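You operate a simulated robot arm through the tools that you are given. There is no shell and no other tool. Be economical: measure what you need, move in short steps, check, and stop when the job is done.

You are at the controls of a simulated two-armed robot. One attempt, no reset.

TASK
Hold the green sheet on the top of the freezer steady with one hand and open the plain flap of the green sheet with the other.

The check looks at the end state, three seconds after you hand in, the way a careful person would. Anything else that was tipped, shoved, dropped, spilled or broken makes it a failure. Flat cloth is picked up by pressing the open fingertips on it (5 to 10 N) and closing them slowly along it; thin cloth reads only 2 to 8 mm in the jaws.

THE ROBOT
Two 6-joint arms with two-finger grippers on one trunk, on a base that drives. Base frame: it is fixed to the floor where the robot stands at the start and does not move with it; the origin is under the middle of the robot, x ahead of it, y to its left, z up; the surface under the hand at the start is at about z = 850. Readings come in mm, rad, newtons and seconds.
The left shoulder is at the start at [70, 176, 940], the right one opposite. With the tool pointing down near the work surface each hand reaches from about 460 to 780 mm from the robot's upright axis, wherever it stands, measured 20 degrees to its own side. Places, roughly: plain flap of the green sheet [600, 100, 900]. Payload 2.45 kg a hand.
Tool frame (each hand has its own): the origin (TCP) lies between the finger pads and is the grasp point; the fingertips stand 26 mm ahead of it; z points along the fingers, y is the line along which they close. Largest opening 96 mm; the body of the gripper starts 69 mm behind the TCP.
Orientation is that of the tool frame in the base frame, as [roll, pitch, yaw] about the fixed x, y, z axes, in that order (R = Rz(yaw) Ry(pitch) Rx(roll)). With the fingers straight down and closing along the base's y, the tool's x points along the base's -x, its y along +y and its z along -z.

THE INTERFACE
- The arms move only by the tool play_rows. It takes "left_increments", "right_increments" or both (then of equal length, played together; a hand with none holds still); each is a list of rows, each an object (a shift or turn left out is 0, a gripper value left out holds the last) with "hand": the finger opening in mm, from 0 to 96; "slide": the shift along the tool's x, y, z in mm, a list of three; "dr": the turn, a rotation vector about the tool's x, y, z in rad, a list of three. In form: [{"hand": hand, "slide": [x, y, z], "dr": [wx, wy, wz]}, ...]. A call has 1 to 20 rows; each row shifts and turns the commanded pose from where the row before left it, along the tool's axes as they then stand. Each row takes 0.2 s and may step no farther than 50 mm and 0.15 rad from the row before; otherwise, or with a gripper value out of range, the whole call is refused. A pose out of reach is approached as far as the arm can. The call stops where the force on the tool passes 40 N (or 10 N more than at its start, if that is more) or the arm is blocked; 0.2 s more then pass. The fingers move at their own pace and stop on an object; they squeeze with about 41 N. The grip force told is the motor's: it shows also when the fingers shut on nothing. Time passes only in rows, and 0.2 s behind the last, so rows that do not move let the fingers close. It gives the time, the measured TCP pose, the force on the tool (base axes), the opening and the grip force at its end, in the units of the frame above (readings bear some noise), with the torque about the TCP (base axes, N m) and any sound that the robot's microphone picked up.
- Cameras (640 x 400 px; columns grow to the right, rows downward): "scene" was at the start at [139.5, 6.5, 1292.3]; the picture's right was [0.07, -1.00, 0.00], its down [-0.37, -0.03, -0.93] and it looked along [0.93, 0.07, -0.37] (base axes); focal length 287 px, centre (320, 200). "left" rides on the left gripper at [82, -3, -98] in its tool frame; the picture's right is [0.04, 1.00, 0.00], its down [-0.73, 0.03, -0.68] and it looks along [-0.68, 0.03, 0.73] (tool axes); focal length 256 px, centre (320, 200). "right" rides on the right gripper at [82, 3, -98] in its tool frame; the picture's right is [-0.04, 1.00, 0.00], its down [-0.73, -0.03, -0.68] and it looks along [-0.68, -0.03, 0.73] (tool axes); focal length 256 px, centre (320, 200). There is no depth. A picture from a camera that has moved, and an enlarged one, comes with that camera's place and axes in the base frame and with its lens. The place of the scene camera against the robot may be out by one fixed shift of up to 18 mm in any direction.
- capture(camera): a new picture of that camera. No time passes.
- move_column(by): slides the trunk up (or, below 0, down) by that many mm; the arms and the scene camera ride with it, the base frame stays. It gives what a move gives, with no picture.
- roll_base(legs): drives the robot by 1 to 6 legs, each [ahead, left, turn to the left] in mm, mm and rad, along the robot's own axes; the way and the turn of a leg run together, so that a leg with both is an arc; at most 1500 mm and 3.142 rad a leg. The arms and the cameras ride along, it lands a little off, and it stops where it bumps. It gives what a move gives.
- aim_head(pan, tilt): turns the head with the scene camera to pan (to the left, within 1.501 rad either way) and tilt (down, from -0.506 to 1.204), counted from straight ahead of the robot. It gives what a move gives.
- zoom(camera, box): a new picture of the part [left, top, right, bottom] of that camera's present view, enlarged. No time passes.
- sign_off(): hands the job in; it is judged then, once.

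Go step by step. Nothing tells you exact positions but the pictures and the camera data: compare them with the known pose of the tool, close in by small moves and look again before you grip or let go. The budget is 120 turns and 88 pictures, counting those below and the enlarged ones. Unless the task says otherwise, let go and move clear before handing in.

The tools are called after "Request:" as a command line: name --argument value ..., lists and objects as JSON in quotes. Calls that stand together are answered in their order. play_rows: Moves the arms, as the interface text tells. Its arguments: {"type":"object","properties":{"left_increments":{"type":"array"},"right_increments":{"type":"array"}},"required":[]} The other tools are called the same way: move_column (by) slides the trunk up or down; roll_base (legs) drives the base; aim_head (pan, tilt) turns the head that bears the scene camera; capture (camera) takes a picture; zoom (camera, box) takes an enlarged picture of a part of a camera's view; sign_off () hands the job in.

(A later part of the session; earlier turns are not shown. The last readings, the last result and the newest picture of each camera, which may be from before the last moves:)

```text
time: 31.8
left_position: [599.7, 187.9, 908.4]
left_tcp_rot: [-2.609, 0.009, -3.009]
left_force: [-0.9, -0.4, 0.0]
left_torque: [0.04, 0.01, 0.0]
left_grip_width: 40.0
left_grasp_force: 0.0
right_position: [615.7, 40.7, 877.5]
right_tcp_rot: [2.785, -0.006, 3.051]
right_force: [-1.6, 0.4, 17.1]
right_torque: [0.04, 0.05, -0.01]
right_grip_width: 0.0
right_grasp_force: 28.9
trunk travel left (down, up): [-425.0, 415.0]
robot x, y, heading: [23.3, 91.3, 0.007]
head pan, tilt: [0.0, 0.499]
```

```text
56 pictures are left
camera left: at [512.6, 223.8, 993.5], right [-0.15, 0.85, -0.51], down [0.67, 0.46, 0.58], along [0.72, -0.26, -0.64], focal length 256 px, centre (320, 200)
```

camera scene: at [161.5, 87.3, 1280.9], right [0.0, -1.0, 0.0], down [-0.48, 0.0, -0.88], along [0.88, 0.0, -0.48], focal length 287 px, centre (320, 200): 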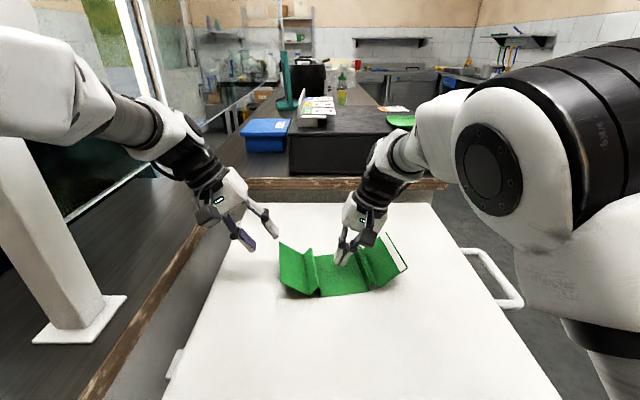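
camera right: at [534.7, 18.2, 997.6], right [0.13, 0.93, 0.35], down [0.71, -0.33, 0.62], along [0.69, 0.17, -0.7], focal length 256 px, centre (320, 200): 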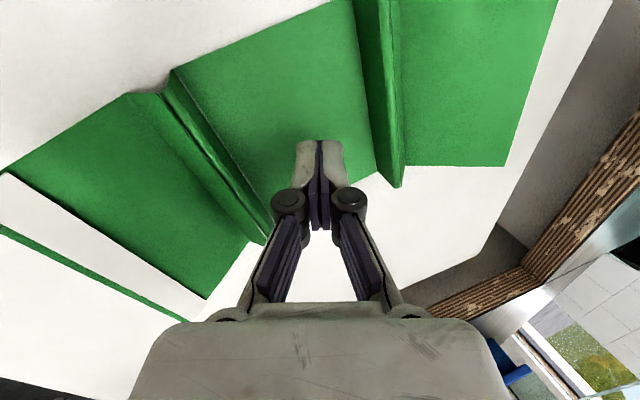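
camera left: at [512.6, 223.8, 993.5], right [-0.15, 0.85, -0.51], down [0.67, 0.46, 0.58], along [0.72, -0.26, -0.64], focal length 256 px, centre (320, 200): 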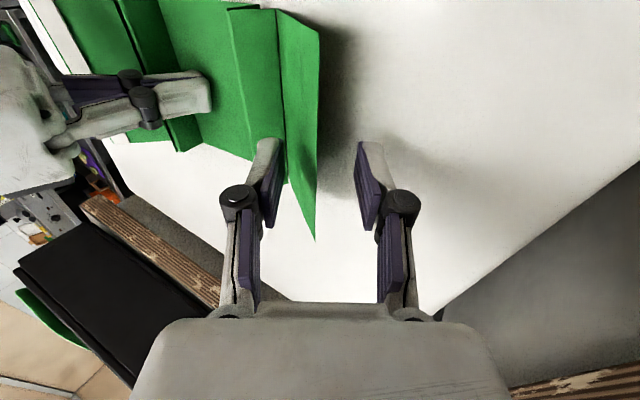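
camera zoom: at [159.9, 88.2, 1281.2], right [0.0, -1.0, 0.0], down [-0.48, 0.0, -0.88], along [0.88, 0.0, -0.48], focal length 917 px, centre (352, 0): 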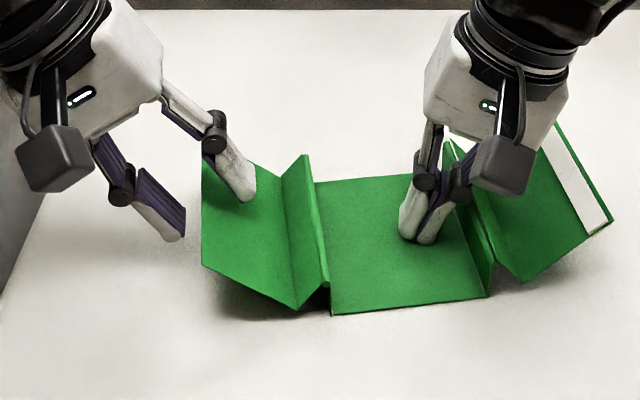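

The flap springs back at its crease, and the scene suggests it rotated a little under load. I'll retreat the left hand, close its fingers and press the flap open from its inner face, following the arc around the valley.

Request:
play_rows --left_increments '[{"slide": [0, 0, -20]}, {"slide": [0, 0, -25]}, {"hand": 0}, {"slide": [0, -18, 0]}, {"slide": [0, 0, 16]}, {"slide": [0, 0, 10]}, {}]'

Request:
zoom --camera "scene" --box '[210, 200, 410, 325]'

```text
time: 33.4
left_position: [600.4, 182.4, 934.7]
left_tcp_rot: [-2.61, 0.01, -3.008]
left_force: [-0.1, 0.1, -0.9]
left_torque: [0.02, 0.01, -0.02]
left_grip_width: 0.0
left_grasp_force: 28.8
right_position: [615.3, 39.3, 879.2]
right_tcp_rot: [2.788, -0.009, 3.054]
right_force: [0.8, 0.9, 18.8]
right_torque: [0.0, -0.04, -0.01]
right_grip_width: 0.2
right_grasp_force: 28.4
trunk travel left (down, up): [-425.0, 415.0]
robot x, y, heading: [20.5, 87.5, 0.005]
head pan, tilt: [0.0, 0.499]
```

```text
3.20 times, centred on (310, 262) of scene
camera zoom: at [159.9, 88.2, 1281.1], right [0.0, -1.0, 0.0], down [-0.48, 0.0, -0.88], along [0.88, 0.0, -0.48], focal length 917 px, centre (352, 0)
```

zoom: 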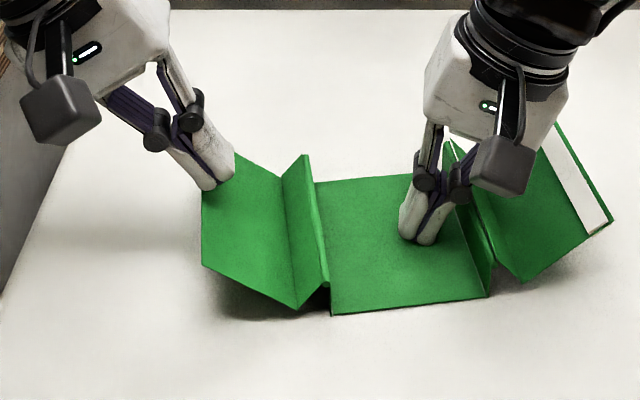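

Request:
play_rows --left_increments '[{"slide": [0, 3, 3.9]}, {"slide": [0, 3, 3.9]}, {"slide": [0, 3.4, 3.8]}, {"slide": [0, 3.4, 3.8]}, {}]'

Request:
zoom --camera "scene" --box '[210, 200, 410, 325]'

```text
time: 34.6
left_position: [600.2, 185.8, 916.4]
left_tcp_rot: [-2.608, 0.014, -3.007]
left_force: [7.5, -5.8, 29.3]
left_torque: [-0.2, -0.07, -0.03]
left_grip_width: 0.2
left_grasp_force: 28.1
right_position: [614.7, 41.1, 881.4]
right_tcp_rot: [2.786, -0.002, 3.051]
right_force: [5.0, 5.7, 33.3]
right_torque: [0.17, -0.17, 0.0]
right_grip_width: 0.0
right_grasp_force: 27.9
trunk travel left (down, up): [-425.0, 415.0]
robot x, y, heading: [25.3, 87.6, 0.001]
head pan, tilt: [0.0, 0.499]
```

```text
3.20 times, centred on (310, 262) of scene
camera zoom: at [156.8, 87.7, 1282.0], right [0.0, -1.0, 0.0], down [-0.47, 0.0, -0.88], along [0.88, 0.0, -0.47], focal length 917 px, centre (352, 0)
```

zoom: 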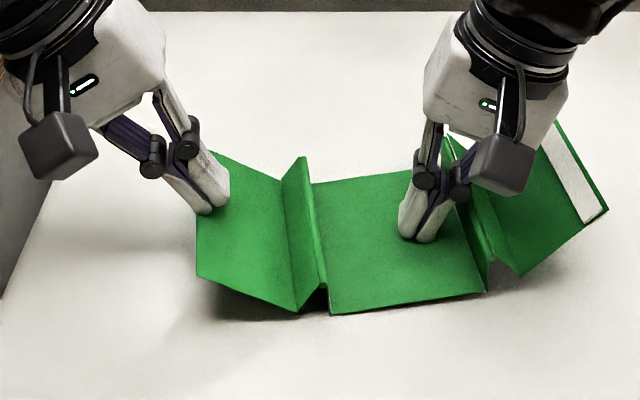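

Pressing at 29 N rotates the flap only slightly. I'll hold for a couple of seconds to see if it relaxes or creeps open.

Request:
play_rows --left_increments '[{}, {}, {}, {}, {}, {}, {}, {}, {}, {}]'

Request:
zoom --camera "scene" --box '[210, 200, 410, 325]'

```text
time: 36.8
left_position: [596.5, 184.3, 917.0]
left_tcp_rot: [-2.61, 0.013, -3.01]
left_force: [1.9, -6.7, 30.5]
left_torque: [-0.25, 0.09, -0.07]
left_grip_width: 0.2
left_grasp_force: 28.5
right_position: [611.9, 40.7, 880.8]
right_tcp_rot: [2.787, -0.001, 3.052]
right_force: [-0.2, 3.6, 34.2]
right_torque: [0.11, -0.06, -0.02]
right_grip_width: 0.0
right_grasp_force: 28.4
trunk travel left (down, up): [-425.0, 415.0]
robot x, y, heading: [20.2, 83.5, 0.002]
head pan, tilt: [0.0, 0.499]
```

```text
3.20 times, centred on (310, 262) of scene
camera zoom: at [154.2, 87.3, 1281.9], right [0.0, -1.0, 0.0], down [-0.47, 0.0, -0.88], along [0.88, 0.0, -0.47], focal length 917 px, centre (352, 0)
```

zoom: 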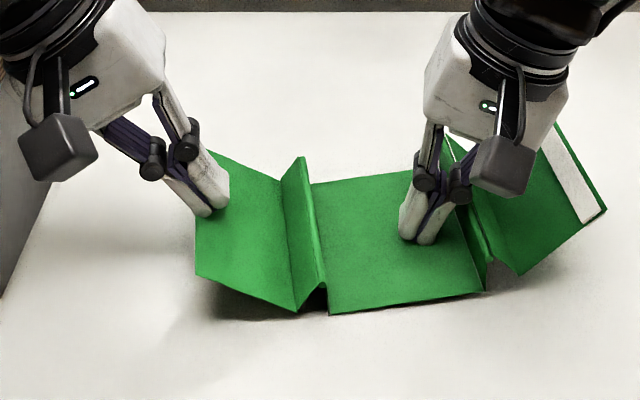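

The load doesn't decay. I'll back off and check whether the flap kept any of that rotation.

Request:
play_rows --left_increments '[{"slide": [0, 0, -15]}, {"slide": [0, 0, -15]}, {"slide": [0, 0, -15]}, {}]'

Request:
zoom --camera "scene" --box '[230, 200, 430, 325]'

Request:
zoom --camera "left" --box '[140, 0, 400, 240]'

```text
time: 37.8
left_position: [595.5, 208.7, 953.8]
left_tcp_rot: [-2.61, 0.009, -3.009]
left_force: [-0.3, -0.2, -0.8]
left_torque: [0.02, 0.0, -0.04]
left_grip_width: 0.0
left_grasp_force: 28.5
right_position: [615.1, 40.0, 878.2]
right_tcp_rot: [2.787, -0.007, 3.054]
right_force: [-7.8, -4.2, 19.4]
right_torque: [-0.07, 0.18, 0.02]
right_grip_width: 0.0
right_grasp_force: 28.7
trunk travel left (down, up): [-425.0, 415.0]
robot x, y, heading: [27.5, 90.3, 0.001]
head pan, tilt: [0.0, 0.499]
```

```text
3.20 times, centred on (330, 262) of scene
camera zoom: at [158.5, 87.6, 1281.2], right [0.0, -1.0, 0.0], down [-0.48, 0.0, -0.88], along [0.88, 0.0, -0.48], focal length 917 px, centre (288, 0)
```

zoom: 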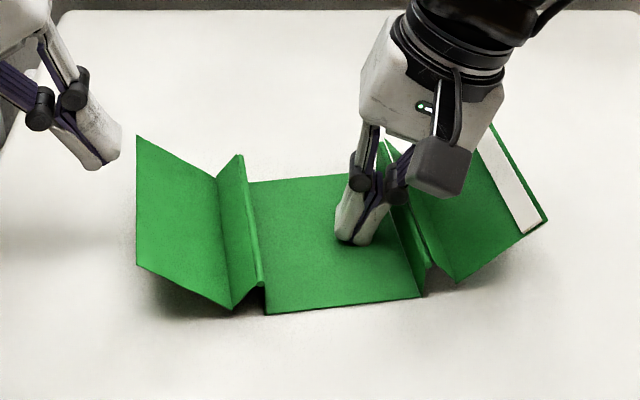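

```text
1.67 times, centred on (270, 120) of left
camera zoom: at [509.3, 244.6, 1038.0], right [-0.15, 0.85, -0.51], down [0.67, 0.46, 0.58], along [0.72, -0.25, -0.64], focal length 427 px, centre (403, 333)
```

zoom: 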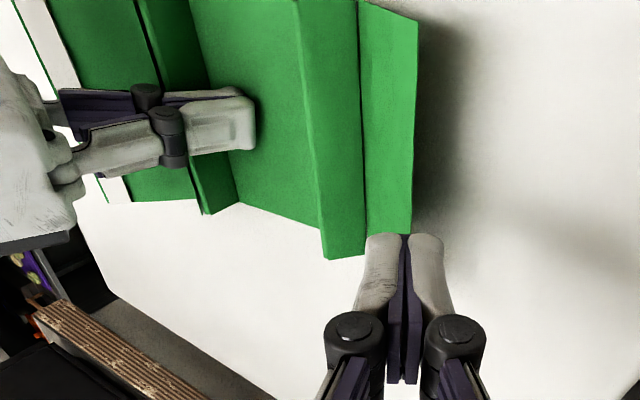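

The flap springs fully back, so this crease isn't the one that yields. I'll look closely at the pleats from both wrist cameras.

Request:
zoom --camera "right" --box '[280, 0, 560, 200]'

Request:
zoom --camera "scene" --box '[265, 235, 345, 305]'

Request:
zoom --camera "right" --box '[0, 0, 280, 280]'

```text
2.00 times, centred on (420, 100) of right
camera zoom: at [531.6, 16.7, 971.8], right [0.13, 0.93, 0.35], down [0.71, -0.33, 0.62], along [0.69, 0.17, -0.7], focal length 512 px, centre (120, 400)
```

zoom: 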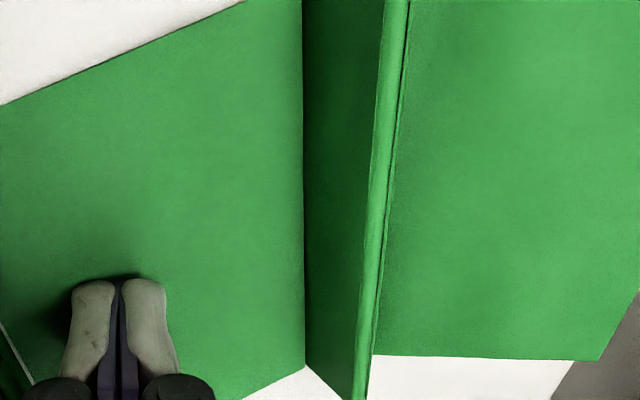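

```text
5.71 times, centred on (305, 270) of scene
camera zoom: at [158.5, 87.6, 1281.2], right [0.0, -1.0, 0.0], down [-0.48, 0.0, -0.88], along [0.88, 0.0, -0.48], focal length 1638 px, centre (406, -200)
```

zoom: 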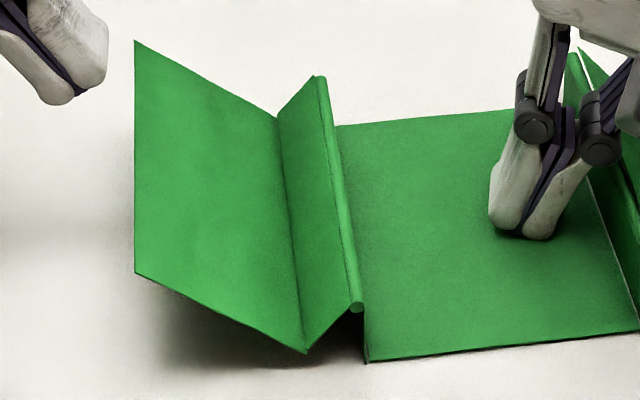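

```text
1.43 times, centred on (140, 140) of right
camera zoom: at [531.6, 16.7, 971.8], right [0.13, 0.93, 0.35], down [0.71, -0.33, 0.62], along [0.69, 0.17, -0.7], focal length 366 px, centre (577, 286)
```

zoom: 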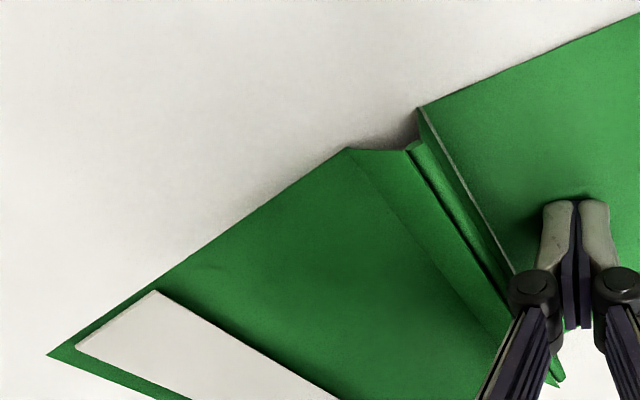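

Now I see it: a round bead at the ridge acts as the hinge, and the flap is a stiff V-shaped plate pivoting on it. Pressing down was against its stop, so it should open by lifting its edge around the bead. I'll re-grip the edge gently.

Request:
play_rows --left_increments '[{"hand": 40}, {"slide": [0, 0, 15]}, {"slide": [0, 0, 15]}, {"slide": [0, 0, 15]}, {"hand": 28}, {"hand": 18}, {"hand": 10}, {"hand": 4}, {"hand": 0}, {}]'

Request:
play_rows --left_increments '[{"slide": [0, -2.9, -1.8], "dr": [-0.04, 0, 0]}, {"slide": [0, -2.9, -1.8], "dr": [-0.04, 0, 0]}, {"slide": [0, -2.9, -1.8], "dr": [-0.04, 0, 0]}, {}]'

Request:
zoom --camera "scene" --box '[230, 200, 430, 325]'

```text
time: 40.0
left_position: [600.6, 185.3, 914.2]
left_tcp_rot: [-2.609, 0.008, -3.008]
left_force: [2.8, -3.5, 5.2]
left_torque: [-0.64, 0.36, 0.52]
left_grip_width: 6.0
left_grasp_force: 34.0
right_position: [617.2, 40.4, 877.9]
right_tcp_rot: [2.787, -0.006, 3.053]
right_force: [0.8, 1.9, 18.1]
right_torque: [0.08, -0.05, -0.01]
right_grip_width: 0.1
right_grasp_force: 29.0
trunk travel left (down, up): [-425.0, 415.0]
robot x, y, heading: [28.3, 85.2, 0.003]
head pan, tilt: [0.0, 0.499]
```

```text
time: 41.0
left_position: [599.5, 179.5, 923.7]
left_tcp_rot: [-2.732, 0.007, -3.008]
left_force: [3.6, -9.0, 2.2]
left_torque: [-0.66, 0.29, 0.53]
left_grip_width: 6.0
left_grasp_force: 33.3
right_position: [616.8, 40.1, 878.4]
right_tcp_rot: [2.787, -0.005, 3.05]
right_force: [0.0, 2.6, 20.1]
right_torque: [0.12, 0.02, -0.03]
right_grip_width: 0.1
right_grasp_force: 28.2
trunk travel left (down, up): [-425.0, 415.0]
robot x, y, heading: [22.6, 86.4, 0.0]
head pan, tilt: [0.0, 0.499]
```

```text
3.20 times, centred on (330, 262) of scene
camera zoom: at [160.0, 87.0, 1281.1], right [0.0, -1.0, 0.0], down [-0.48, 0.0, -0.88], along [0.88, 0.0, -0.48], focal length 917 px, centre (288, 0)
```

zoom: 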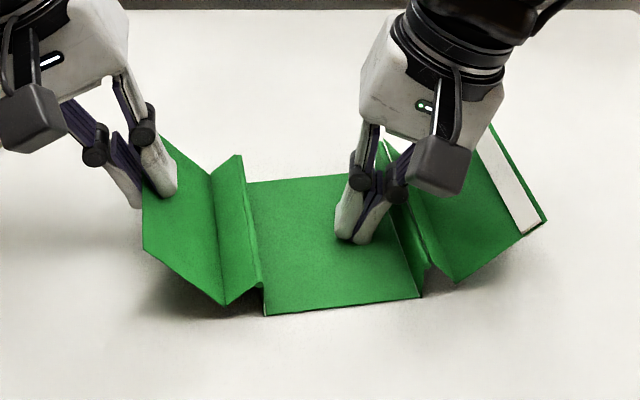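

It now swings freely about the bead with little force. I'll continue the arc.

Request:
play_rows --left_increments '[{"slide": [0, -4.27, -2.63], "dr": [-0.06, 0, 0]}, {"slide": [0, -4.27, -2.63], "dr": [-0.06, 0, 0]}, {"slide": [0, -4.27, -2.63], "dr": [-0.06, 0, 0]}, {"slide": [0, -4.27, -2.63], "dr": [-0.06, 0, 0]}, {"slide": [0, -4.27, -2.63], "dr": [-0.06, 0, 0]}, {"slide": [0, -4.27, -2.63], "dr": [-0.06, 0, 0]}, {}]'

Request:
zoom --camera "scene" --box '[230, 200, 430, 325]'

```text
time: 42.6
left_position: [605.2, 168.9, 953.8]
left_tcp_rot: [-3.06, 0.011, -2.99]
left_force: [-4.0, -15.9, -8.2]
left_torque: [-0.64, -0.06, -0.55]
left_grip_width: 6.1
left_grasp_force: 33.6
right_position: [617.5, 39.6, 878.8]
right_tcp_rot: [2.784, -0.004, 3.053]
right_force: [6.1, 10.1, 32.9]
right_torque: [0.07, -0.1, 0.07]
right_grip_width: 0.0
right_grasp_force: 28.3
trunk travel left (down, up): [-425.0, 415.0]
robot x, y, heading: [27.5, 89.0, 0.002]
head pan, tilt: [0.0, 0.499]
```

```text
3.20 times, centred on (330, 262) of scene
camera zoom: at [159.4, 87.4, 1281.3], right [0.0, -1.0, 0.0], down [-0.48, 0.0, -0.88], along [0.88, 0.0, -0.48], focal length 917 px, centre (288, 0)
```

zoom: 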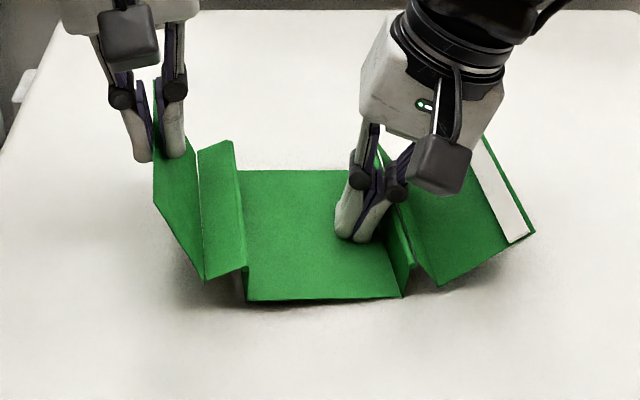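

The flap has come up to nearly vertical, but my arc is pulling the sheet outward. I'll ease back inward and then open the jaws slightly to see whether the flap stays.

Request:
play_rows --left_increments '[{"slide": [0, -3, 1]}, {"slide": [0, -3, 1]}, {"hand": 12}, {"hand": 24}, {}, {}]'

Request:
zoom --camera "scene" --box '[230, 200, 430, 325]'

Request:
capture --camera "left"

```text
time: 44.0
left_position: [606.9, 168.0, 951.6]
left_tcp_rot: [-3.046, 0.009, -2.984]
left_force: [0.6, 0.2, -0.8]
left_torque: [-0.01, 0.0, -0.04]
left_grip_width: 23.9
left_grasp_force: 0.0
right_position: [615.7, 42.0, 877.4]
right_tcp_rot: [2.79, -0.006, 3.054]
right_force: [-0.6, 9.8, 27.0]
right_torque: [-0.13, -0.02, 0.03]
right_grip_width: 0.0
right_grasp_force: 28.4
trunk travel left (down, up): [-425.0, 415.0]
robot x, y, heading: [24.5, 88.1, 0.001]
head pan, tilt: [0.0, 0.499]
```

```text
3.20 times, centred on (330, 262) of scene
camera zoom: at [158.7, 89.9, 1281.2], right [0.0, -1.0, 0.0], down [-0.48, 0.0, -0.88], along [0.88, 0.0, -0.48], focal length 917 px, centre (288, 0)
```

zoom: 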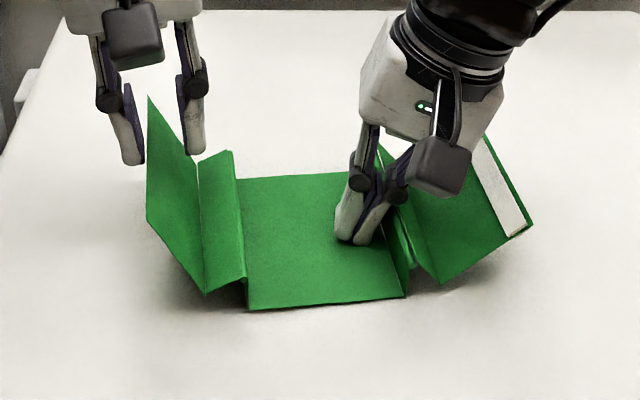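

```text
44 pictures are left
camera left: at [526.4, 161.4, 1049.6], right [-0.2, 0.98, -0.1], down [0.7, 0.21, 0.68], along [0.68, 0.07, -0.73], focal length 256 px, centre (320, 200)
```

left: 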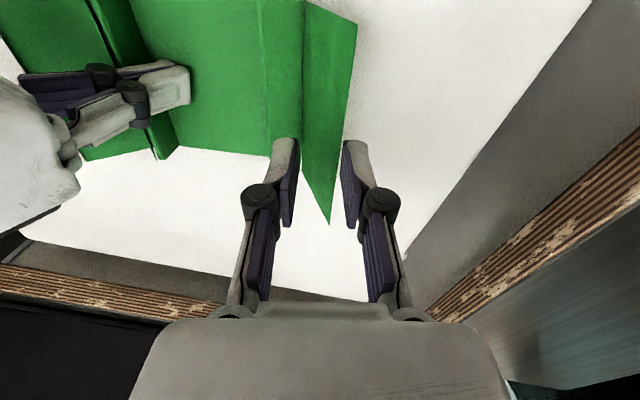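

The flap stays where it's left, so the hinge has friction. Now I'll lift off, close the left fingers, and push it further over from its outer side.

Request:
play_rows --left_increments '[{"slide": [0, 0, -22]}, {"slide": [0, 0, -23]}, {"hand": 0, "slide": [0, 15, 0], "dr": [0.1, 0, 0]}, {"slide": [0, 15, 0], "dr": [0.1, 0, 0]}, {"slide": [0, 0, 0], "dr": [0.1, 0, 0]}, {"slide": [0, 7, 17]}, {"slide": [0, 7, 17]}, {"slide": [0, 7, 17]}, {}]'

Request:
zoom --camera "scene" --box '[230, 200, 430, 325]'

Request:
capture --camera "left"

```text
time: 46.0
left_position: [597.9, 187.7, 930.1]
left_tcp_rot: [-2.789, 0.008, -3.009]
left_force: [-0.6, -0.2, -0.5]
left_torque: [0.01, -0.03, -0.01]
left_grip_width: 0.0
left_grasp_force: 28.0
right_position: [616.0, 40.7, 877.7]
right_tcp_rot: [2.788, -0.006, 3.053]
right_force: [-3.2, 3.3, 18.8]
right_torque: [-0.02, 0.02, -0.03]
right_grip_width: 0.2
right_grasp_force: 28.7
trunk travel left (down, up): [-425.0, 415.0]
robot x, y, heading: [26.6, 85.6, 0.007]
head pan, tilt: [0.0, 0.499]
```

```text
3.20 times, centred on (330, 262) of scene
camera zoom: at [159.4, 88.8, 1281.2], right [0.0, -1.0, 0.0], down [-0.48, 0.0, -0.88], along [0.88, 0.0, -0.48], focal length 917 px, centre (288, 0)
```

zoom: 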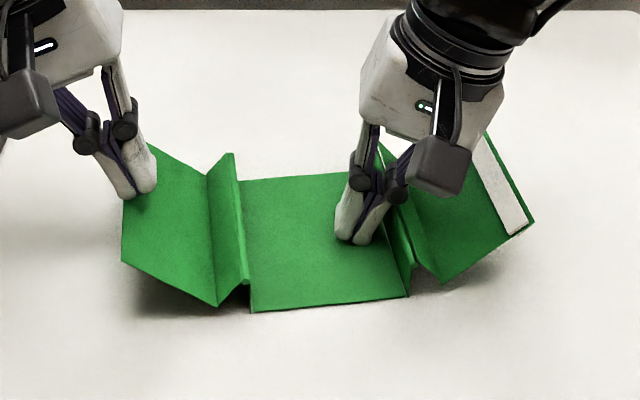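

```text
42 pictures are left
camera left: at [513.7, 208.1, 1022.4], right [-0.16, 0.92, -0.34], down [0.69, 0.36, 0.63], along [0.71, -0.13, -0.69], focal length 256 px, centre (320, 200)
```

left: 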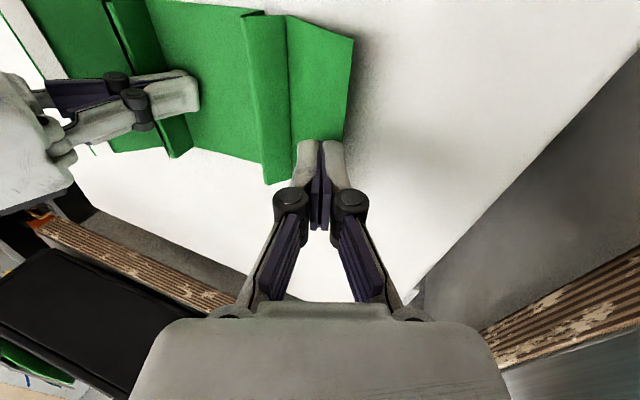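

The flap sank back after release, so it needs to go past its balance point to stay open. The right hand's hold is also in its swing path, and the sheet has crept about 20 mm. I'll retreat the left hand and straighten the right hand, just off the sheet.

Request:
play_rows --left_increments '[{"slide": [0, 0, -25]}, {"slide": [0, 0, -25]}, {"slide": [0, 25, 0]}, {"slide": [0, 20, 0]}, {}, {}]' --right_increments '[{"slide": [0, 1.5, -4]}, {"slide": [0, 1.5, -4]}, {"dr": [0.09, 0, 0]}, {"dr": [0.09, 0, 0]}, {"dr": [0.08, 0, 0]}, {}]'

Request:
capture --camera "right"

Request:
zoom --camera "scene" --box '[230, 200, 430, 325]'

```text
time: 47.4
left_position: [592.4, 246.3, 960.7]
left_tcp_rot: [-2.79, 0.005, -3.008]
left_force: [-0.5, 0.7, -0.5]
left_torque: [-0.01, 0.02, 0.01]
left_grip_width: 0.0
left_grasp_force: 28.4
right_position: [625.6, 21.5, 899.6]
right_tcp_rot: [2.988, -0.011, 3.009]
right_force: [2.6, -0.9, 6.0]
right_torque: [-0.08, -0.1, -0.04]
right_grip_width: 0.1
right_grasp_force: 28.4
trunk travel left (down, up): [-425.0, 415.0]
robot x, y, heading: [22.9, 87.0, 0.0]
head pan, tilt: [0.0, 0.499]
```

```text
41 pictures are left
camera right: at [544.5, 19.4, 997.4], right [0.17, 0.97, 0.15], down [0.72, -0.23, 0.66], along [0.68, -0.01, -0.74], focal length 256 px, centre (320, 200)
```

right: 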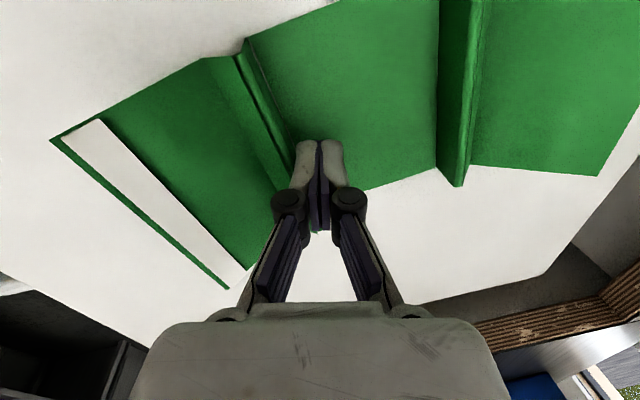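

```text
3.20 times, centred on (330, 262) of scene
camera zoom: at [161.5, 87.8, 1281.1], right [0.0, -1.0, 0.0], down [-0.48, 0.0, -0.88], along [0.88, 0.0, -0.48], focal length 917 px, centre (288, 0)
```

zoom: 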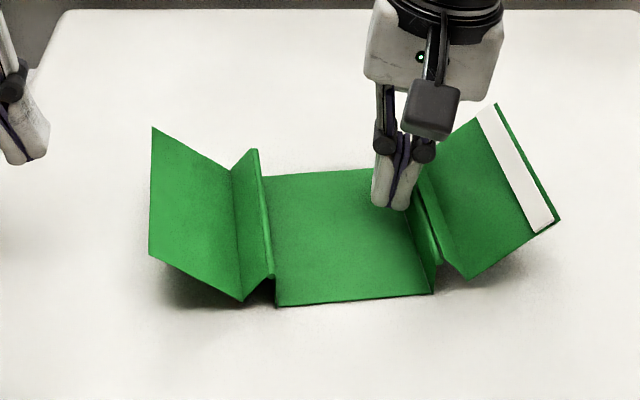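

The sheet is nearly back at its original place. The right hand ended higher and further right than commanded, maybe touching the right ridge, so I'll lift it a bit and check.

Request:
play_rows --right_increments '[{"slide": [0, 0, -10]}, {"slide": [0, 0, -10]}, {}]'

Request:
zoom --camera "scene" --box '[230, 200, 430, 325]'

```text
time: 48.2
left_position: [592.3, 246.4, 960.4]
left_tcp_rot: [-2.79, 0.007, -3.007]
left_force: [-1.0, -0.3, -0.5]
left_torque: [0.01, -0.02, 0.03]
left_grip_width: 0.0
left_grasp_force: 28.1
right_position: [624.9, 22.3, 909.3]
right_tcp_rot: [2.998, -0.025, 3.017]
right_force: [0.0, 0.3, -0.1]
right_torque: [0.0, -0.04, -0.02]
right_grip_width: 0.0
right_grasp_force: 28.1
trunk travel left (down, up): [-425.0, 415.0]
robot x, y, heading: [23.3, 89.6, 0.004]
head pan, tilt: [0.0, 0.499]
```

```text
3.20 times, centred on (330, 262) of scene
camera zoom: at [162.2, 88.0, 1280.8], right [0.0, -1.0, 0.0], down [-0.48, 0.0, -0.88], along [0.88, 0.0, -0.48], focal length 917 px, centre (288, 0)
```

zoom: 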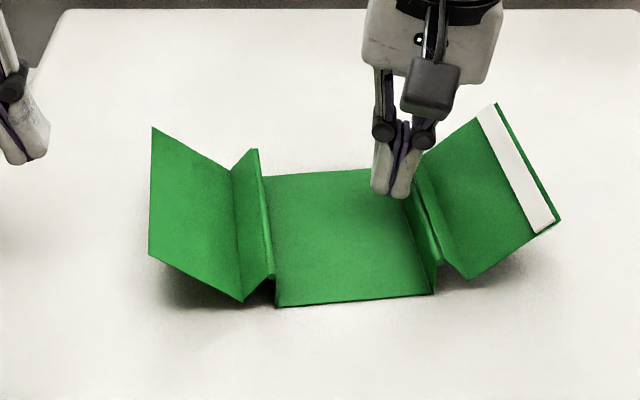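

The right hand is free. I'll restore a small inward tilt and set it back down on the centre panel, closer to the right side.

Request:
play_rows --right_increments '[{"dr": [-0.1, 0, 0]}, {"slide": [8, 0, 0], "dr": [-0.1, 0, 0]}, {"slide": [8, 0, 8]}, {"slide": [0, 0, 8]}, {}]'

Request:
zoom --camera "scene" --box '[230, 200, 430, 325]'

```text
time: 49.4
left_position: [593.2, 246.3, 961.4]
left_tcp_rot: [-2.791, 0.007, -3.009]
left_force: [0.5, -0.4, -0.5]
left_torque: [0.01, -0.01, -0.01]
left_grip_width: 0.1
left_grasp_force: 28.5
right_position: [604.9, 39.2, 897.2]
right_tcp_rot: [2.826, -0.005, 3.036]
right_force: [0.4, 0.3, 1.3]
right_torque: [-0.01, 0.01, 0.02]
right_grip_width: 0.0
right_grasp_force: 28.4
trunk travel left (down, up): [-425.0, 415.0]
robot x, y, heading: [24.5, 87.8, 0.002]
head pan, tilt: [0.0, 0.499]
```

```text
3.20 times, centred on (330, 262) of scene
camera zoom: at [162.2, 88.0, 1280.8], right [0.0, -1.0, 0.0], down [-0.48, 0.0, -0.88], along [0.88, 0.0, -0.48], focal length 917 px, centre (288, 0)
```

zoom: 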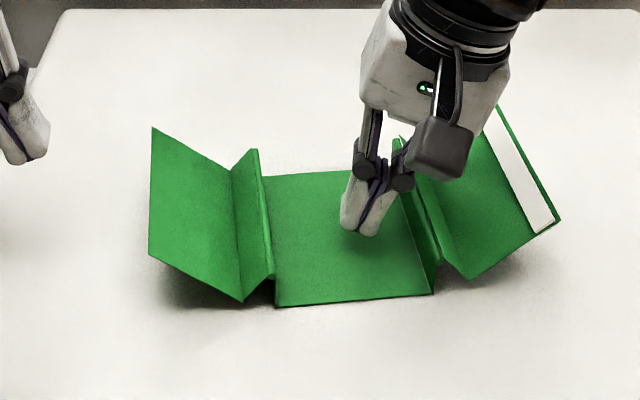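

Request:
play_rows --right_increments '[{"slide": [0, -5, 5]}, {"slide": [0, -5, 5]}, {"slide": [0, -2, 4]}, {"slide": [0, -0.9, 2.5]}, {}]'

```text
time: 50.6
left_position: [591.4, 247.2, 961.1]
left_tcp_rot: [-2.792, 0.01, -3.008]
left_force: [-0.3, -0.6, 0.2]
left_torque: [0.0, 0.01, 0.02]
left_grip_width: 0.3
left_grasp_force: 28.4
right_position: [603.8, 32.2, 877.6]
right_tcp_rot: [2.832, 0.001, 3.039]
right_force: [6.0, -2.0, 23.3]
right_torque: [-0.03, -0.14, 0.02]
right_grip_width: 0.1
right_grasp_force: 28.8
trunk travel left (down, up): [-425.0, 415.0]
robot x, y, heading: [24.5, 90.2, 0.0]
head pan, tilt: [0.0, 0.499]
```

The right hand holds at about 23 N near (605,40). I'll now bring the left closed fingertip low outside the flap edge, ready to lift it from beneath.

Request:
play_rows --left_increments '[{"dr": [0.09, 0, 0]}, {"dr": [0.09, 0, 0]}, {"slide": [0, 2, 25]}, {"slide": [0, 2, 25]}, {"slide": [0, 2, 24]}, {"slide": [0, -13, 7.6]}, {"slide": [0, -13, 7.6]}, {}]'

Request:
zoom --camera "scene" --box '[230, 200, 430, 325]'

Request:
capture --camera "left"

```text
time: 51.4
left_position: [593.7, 236.3, 941.0]
left_tcp_rot: [-2.608, 0.008, -3.008]
left_force: [-0.2, 0.0, 0.1]
left_torque: [-0.02, 0.01, 0.0]
left_grip_width: 0.1
left_grasp_force: 28.8
right_position: [603.8, 31.8, 878.5]
right_tcp_rot: [2.826, 0.0, 3.039]
right_force: [-0.4, -2.1, 16.4]
right_torque: [-0.1, -0.01, -0.02]
right_grip_width: 0.0
right_grasp_force: 28.4
trunk travel left (down, up): [-425.0, 415.0]
robot x, y, heading: [23.4, 88.0, 0.005]
head pan, tilt: [0.0, 0.499]
stopped in row 4 (right hand): the force on the tool passed its limit at 40 N (the readings are from after the stop); the commanded pose is now the measured one
```

```text
3.20 times, centred on (330, 262) of scene
camera zoom: at [159.7, 88.1, 1280.8], right [0.0, -1.0, 0.0], down [-0.48, 0.0, -0.88], along [0.88, 0.0, -0.48], focal length 917 px, centre (288, 0)
```

zoom: 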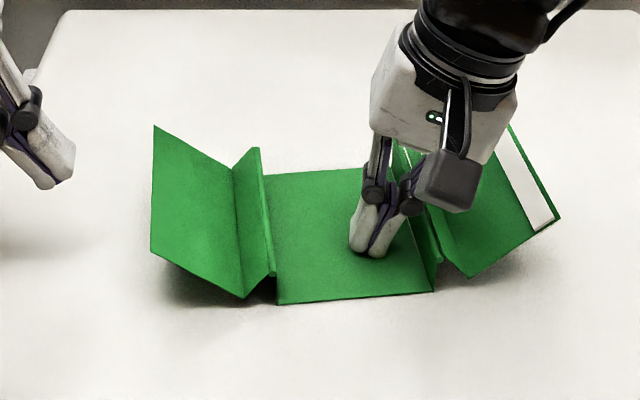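

```text
36 pictures are left
camera left: at [506.3, 272.7, 1026.2], right [-0.15, 0.85, -0.51], down [0.67, 0.46, 0.58], along [0.72, -0.26, -0.64], focal length 256 px, centre (320, 200)
```

left: 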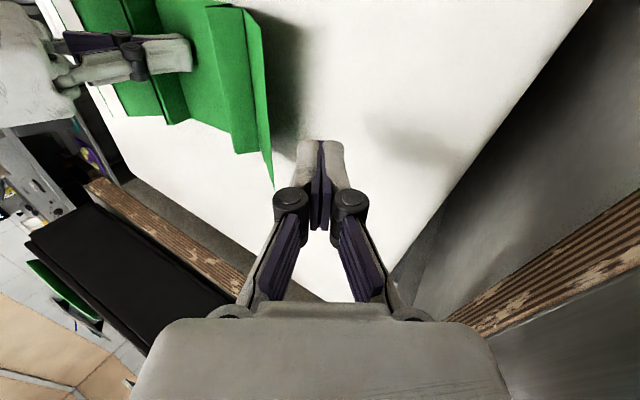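

Request:
play_rows --left_increments '[{"slide": [0, 0.6, 10.5]}, {"slide": [0, 0.6, 10.5]}, {"slide": [0, 0.6, 10.5]}, {"slide": [0, 0.6, 10.5]}, {"slide": [0, 0.6, 10.5]}, {"slide": [0, -7.7, 4.5]}, {"slide": [0, -7.7, 4.5]}, {"slide": [0, -7.7, 4.5]}, {}]'

Request:
zoom --camera "scene" --box '[230, 200, 430, 325]'

Request:
capture --camera "left"

```text
time: 53.4
left_position: [599.7, 186.7, 895.0]
left_tcp_rot: [-2.608, 0.009, -3.007]
left_force: [-0.1, 1.1, -0.3]
left_torque: [-0.02, 0.01, 0.02]
left_grip_width: 0.0
left_grasp_force: 28.7
right_position: [603.7, 32.3, 877.2]
right_tcp_rot: [2.827, -0.005, 3.039]
right_force: [1.5, 0.8, 27.4]
right_torque: [0.02, -0.06, -0.01]
right_grip_width: 0.1
right_grasp_force: 28.2
trunk travel left (down, up): [-425.0, 415.0]
robot x, y, heading: [25.6, 89.5, 0.0]
head pan, tilt: [0.0, 0.499]
```

```text
3.20 times, centred on (330, 262) of scene
camera zoom: at [159.2, 88.3, 1281.3], right [0.0, -1.0, 0.0], down [-0.48, 0.0, -0.88], along [0.88, 0.0, -0.48], focal length 917 px, centre (288, 0)
```

zoom: 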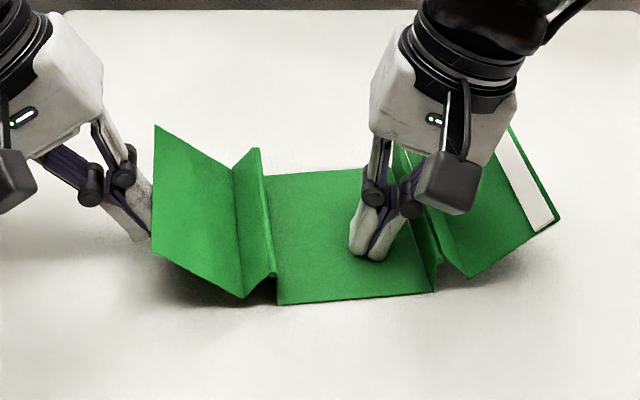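

```text
34 pictures are left
camera left: at [513.0, 222.8, 979.9], right [-0.15, 0.85, -0.51], down [0.67, 0.46, 0.58], along [0.72, -0.26, -0.64], focal length 256 px, centre (320, 200)
```

left: 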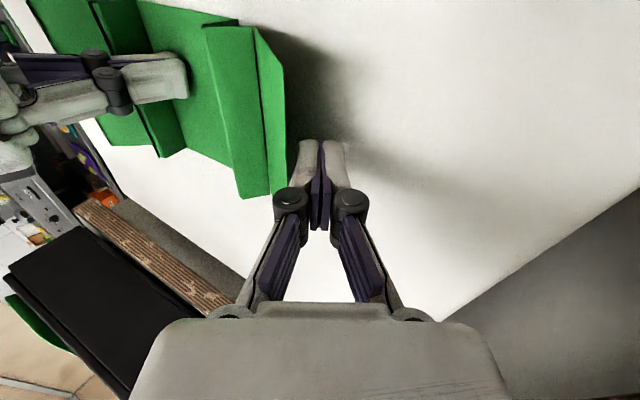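

The fingertip is just under and outside the flap's edge. I'll lift slowly up and inward along the arc.

Request:
play_rows --left_increments '[{"slide": [0, -3.6, -3.7]}, {"slide": [0, -3.6, -3.7]}, {"slide": [0, -3.6, -3.7]}, {"slide": [0, -3.6, -3.7]}, {"slide": [0, -3.6, -3.7]}, {"slide": [0, -4.25, -4.75]}, {"slide": [0, -4.25, -4.75]}, {"slide": [0, -4.25, -4.75]}, {"slide": [0, -4.25, -4.75]}, {}]'

Request:
zoom --camera "scene" --box '[230, 200, 430, 325]'

```text
time: 55.6
left_position: [600.7, 175.8, 943.9]
left_tcp_rot: [-2.607, 0.01, -3.008]
left_force: [-0.6, 0.4, 0.5]
left_torque: [-0.01, 0.02, 0.02]
left_grip_width: 0.0
left_grasp_force: 28.7
right_position: [602.4, 31.7, 878.3]
right_tcp_rot: [2.828, -0.003, 3.039]
right_force: [-0.2, -0.3, 25.6]
right_torque: [-0.03, 0.03, -0.03]
right_grip_width: 0.0
right_grasp_force: 28.5
trunk travel left (down, up): [-425.0, 415.0]
robot x, y, heading: [24.2, 87.0, 0.006]
head pan, tilt: [0.0, 0.499]
```

```text
3.20 times, centred on (330, 262) of scene
camera zoom: at [159.0, 88.2, 1281.3], right [0.0, -1.0, 0.0], down [-0.48, 0.0, -0.88], along [0.88, 0.0, -0.48], focal length 917 px, centre (288, 0)
```

zoom: 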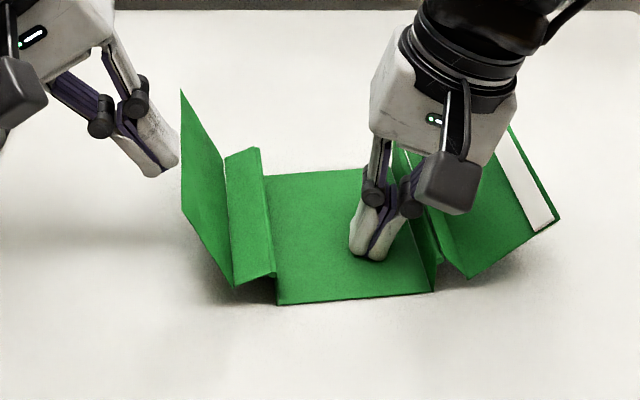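

The flap lifts with almost no force and the sheet stays put. I'll continue over the top.

Request:
play_rows --left_increments '[{"slide": [0, -6.5, -1.8]}, {"slide": [0, -6.5, -1.8]}, {"slide": [0, -6.5, -1.8]}, {"slide": [0, -6.7, -0.2]}, {"slide": [0, -6.7, -0.2]}, {"slide": [0, -6.7, -0.2]}, {}]'

Request:
zoom --camera "scene" --box '[230, 200, 430, 325]'

```text
time: 57.2
left_position: [603.5, 143.8, 969.7]
left_tcp_rot: [-2.606, 0.009, -3.008]
left_force: [-0.1, 0.7, -0.1]
left_torque: [0.03, -0.01, 0.02]
left_grip_width: 0.0
left_grasp_force: 28.9
right_position: [603.9, 33.3, 876.5]
right_tcp_rot: [2.826, -0.005, 3.039]
right_force: [0.1, -0.8, 25.6]
right_torque: [-0.01, -0.04, -0.05]
right_grip_width: 0.0
right_grasp_force: 28.6
trunk travel left (down, up): [-425.0, 415.0]
robot x, y, heading: [26.6, 91.2, -0.002]
head pan, tilt: [0.0, 0.499]
```

```text
3.20 times, centred on (330, 262) of scene
camera zoom: at [159.1, 88.2, 1281.3], right [0.0, -1.0, 0.0], down [-0.48, 0.0, -0.88], along [0.88, 0.0, -0.48], focal length 917 px, centre (288, 0)
```

zoom: 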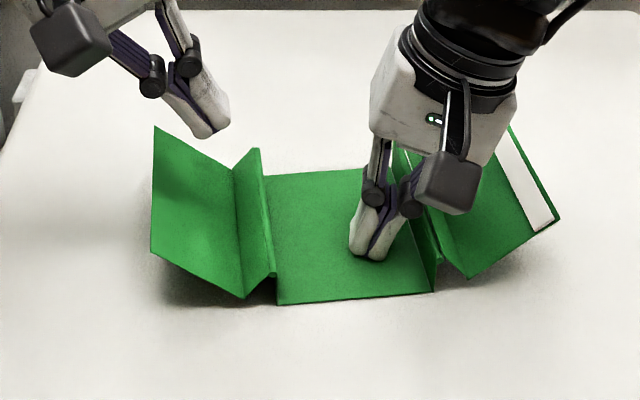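

The fingertip rode too near the edge and the flap slipped off. I'll reposition outside and come in deeper beneath the flap this time.

Request:
play_rows --left_increments '[{"slide": [0, 18.7, -11]}, {"slide": [0, 18.7, -11]}, {"slide": [0, 18.7, -11]}, {"slide": [0, 9.1, 15.5]}, {"slide": [0, 9.1, 15.5]}, {"slide": [0, 9.1, 15.5]}, {"slide": [0, 9.1, 15.5]}, {"slide": [0, -9, 5.3]}, {"slide": [0, -9, 5.3]}, {}]'

Request:
play_rows --left_increments '[{"slide": [0, -4.4, 1.8]}, {"slide": [0, -4.4, 1.8]}, {"slide": [0, -4.4, 1.8]}, {"slide": [0, -4.6, -4.6]}, {"slide": [0, -4.6, -4.6]}, {"slide": [0, -4.6, -4.6]}, {"slide": [0, -5.6, -3.3]}, {"slide": [0, -5.6, -3.3]}, {"slide": [0, -5.6, -3.3]}, {}]'

Request:
zoom --camera "scene" --box '[230, 200, 430, 325]'

```text
time: 59.4
left_position: [600.5, 187.8, 897.4]
left_tcp_rot: [-2.608, 0.01, -3.009]
left_force: [0.4, -1.1, 0.3]
left_torque: [-0.01, -0.01, 0.03]
left_grip_width: 0.1
left_grasp_force: 28.6
right_position: [602.6, 32.4, 877.5]
right_tcp_rot: [2.826, -0.003, 3.04]
right_force: [-0.6, 0.0, 26.3]
right_torque: [-0.03, 0.0, 0.0]
right_grip_width: 0.0
right_grasp_force: 28.7
trunk travel left (down, up): [-425.0, 415.0]
robot x, y, heading: [23.2, 87.4, 0.0]
head pan, tilt: [0.0, 0.499]
```

```text
time: 61.6
left_position: [603.5, 161.0, 936.2]
left_tcp_rot: [-2.608, 0.008, -3.009]
left_force: [0.4, 0.3, -0.2]
left_torque: [0.0, 0.04, 0.02]
left_grip_width: 0.1
left_grasp_force: 28.8
right_position: [602.9, 31.3, 876.9]
right_tcp_rot: [2.828, -0.005, 3.038]
right_force: [0.2, -0.2, 26.3]
right_torque: [0.01, -0.03, 0.01]
right_grip_width: 0.1
right_grasp_force: 28.7
trunk travel left (down, up): [-425.0, 415.0]
robot x, y, heading: [22.4, 88.2, 0.001]
head pan, tilt: [0.0, 0.499]
```

```text
3.20 times, centred on (330, 262) of scene
camera zoom: at [159.1, 88.2, 1281.3], right [0.0, -1.0, 0.0], down [-0.48, 0.0, -0.88], along [0.88, 0.0, -0.48], focal length 917 px, centre (288, 0)
```

zoom: 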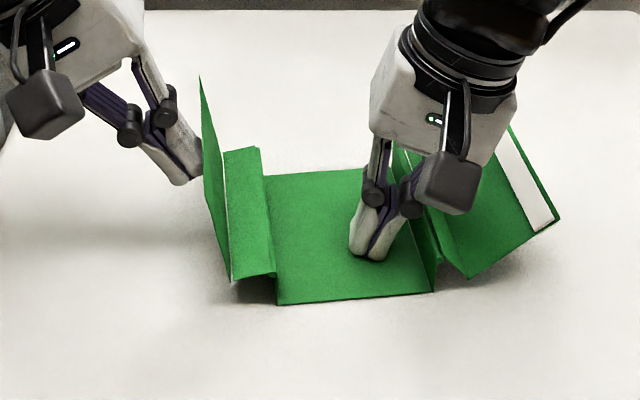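

The flap is upright and well supported. I'll keep going past vertical.

Request:
play_rows --left_increments '[{"slide": [0, -6.4, -1.3]}, {"slide": [0, -6.4, -1.3]}, {"slide": [0, -6.4, -1.3]}, {"slide": [0, -6.4, 1]}, {"slide": [0, -6.4, 1]}, {"slide": [0, -6.4, 1]}, {}]'

Request:
zoom --camera "scene" --box '[230, 200, 430, 325]'

```text
time: 63.2
left_position: [606.0, 127.9, 956.9]
left_tcp_rot: [-2.607, 0.011, -3.008]
left_force: [-0.6, -0.1, -0.2]
left_torque: [0.03, 0.02, -0.04]
left_grip_width: 0.1
left_grasp_force: 28.4
right_position: [602.9, 31.2, 876.9]
right_tcp_rot: [2.828, -0.004, 3.038]
right_force: [0.3, 0.2, 26.6]
right_torque: [0.0, -0.03, 0.01]
right_grip_width: 0.0
right_grasp_force: 28.3
trunk travel left (down, up): [-425.0, 415.0]
robot x, y, heading: [25.4, 90.3, -0.001]
head pan, tilt: [0.0, 0.499]
```

```text
3.20 times, centred on (330, 262) of scene
camera zoom: at [159.1, 88.2, 1281.3], right [0.0, -1.0, 0.0], down [-0.48, 0.0, -0.88], along [0.88, 0.0, -0.48], focal length 917 px, centre (288, 0)
```

zoom: 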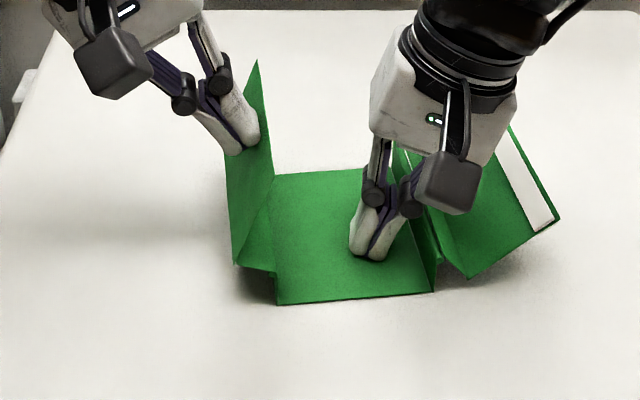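

Request:
play_rows --left_increments '[{"slide": [0, -5.7, 3.4]}, {"slide": [0, -5.7, 3.4]}, {"slide": [0, -5.7, 3.4]}, {}]'

Request:
zoom --camera "scene" --box '[230, 200, 430, 325]'

Request:
capture --camera "left"

```text
time: 64.2
left_position: [608.9, 108.4, 955.7]
left_tcp_rot: [-2.608, 0.01, -3.008]
left_force: [0.3, -0.2, 0.1]
left_torque: [0.0, 0.04, 0.01]
left_grip_width: 0.1
left_grasp_force: 28.2
right_position: [602.9, 33.0, 877.3]
right_tcp_rot: [2.828, -0.003, 3.037]
right_force: [-0.5, -0.2, 26.2]
right_torque: [0.01, 0.01, 0.0]
right_grip_width: 0.2
right_grasp_force: 28.4
trunk travel left (down, up): [-425.0, 415.0]
robot x, y, heading: [24.7, 89.9, 0.001]
head pan, tilt: [0.0, 0.499]
```

```text
3.20 times, centred on (330, 262) of scene
camera zoom: at [159.1, 88.2, 1281.3], right [0.0, -1.0, 0.0], down [-0.48, 0.0, -0.88], along [0.88, 0.0, -0.48], focal length 917 px, centre (288, 0)
```

zoom: 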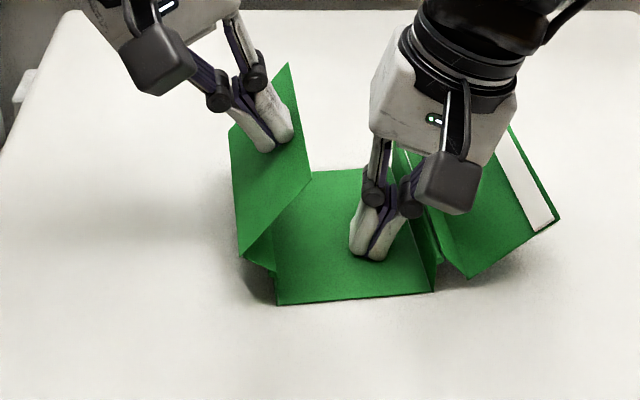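

```text
28 pictures are left
camera left: at [522.6, 144.6, 1041.6], right [-0.15, 0.85, -0.51], down [0.67, 0.46, 0.58], along [0.72, -0.26, -0.64], focal length 256 px, centre (320, 200)
```

left: 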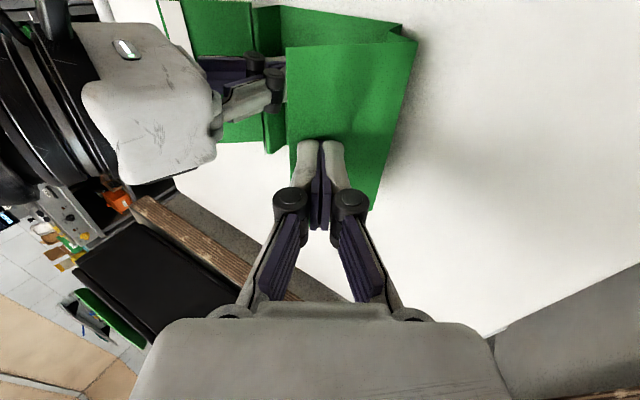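

Request:
play_rows --left_increments '[{"slide": [0, -5, 5]}, {"slide": [0, -5, 5]}, {}]'

Request:
zoom --camera "scene" --box '[230, 200, 430, 325]'

```text
time: 65.0
left_position: [610.5, 95.4, 953.0]
left_tcp_rot: [-2.605, 0.01, -3.007]
left_force: [-1.1, -0.8, -0.7]
left_torque: [-0.01, 0.01, -0.01]
left_grip_width: 0.0
left_grasp_force: 28.8
right_position: [603.4, 32.6, 877.3]
right_tcp_rot: [2.827, -0.002, 3.037]
right_force: [-0.5, 0.1, 25.2]
right_torque: [0.05, -0.01, 0.02]
right_grip_width: 0.2
right_grasp_force: 28.8
trunk travel left (down, up): [-425.0, 415.0]
robot x, y, heading: [25.0, 88.6, 0.006]
head pan, tilt: [0.0, 0.499]
```

```text
3.20 times, centred on (330, 262) of scene
camera zoom: at [159.1, 88.2, 1281.3], right [0.0, -1.0, 0.0], down [-0.48, 0.0, -0.88], along [0.88, 0.0, -0.48], focal length 917 px, centre (288, 0)
```

zoom: 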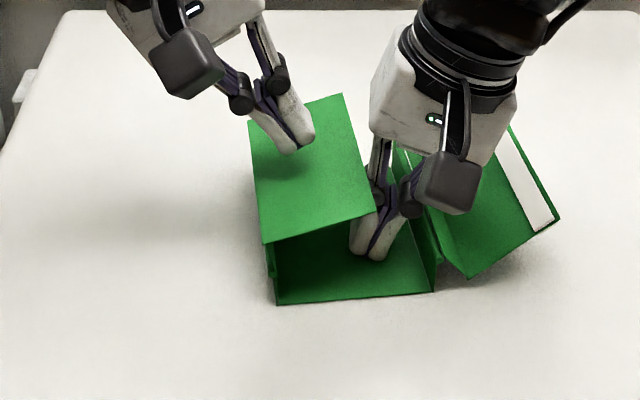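

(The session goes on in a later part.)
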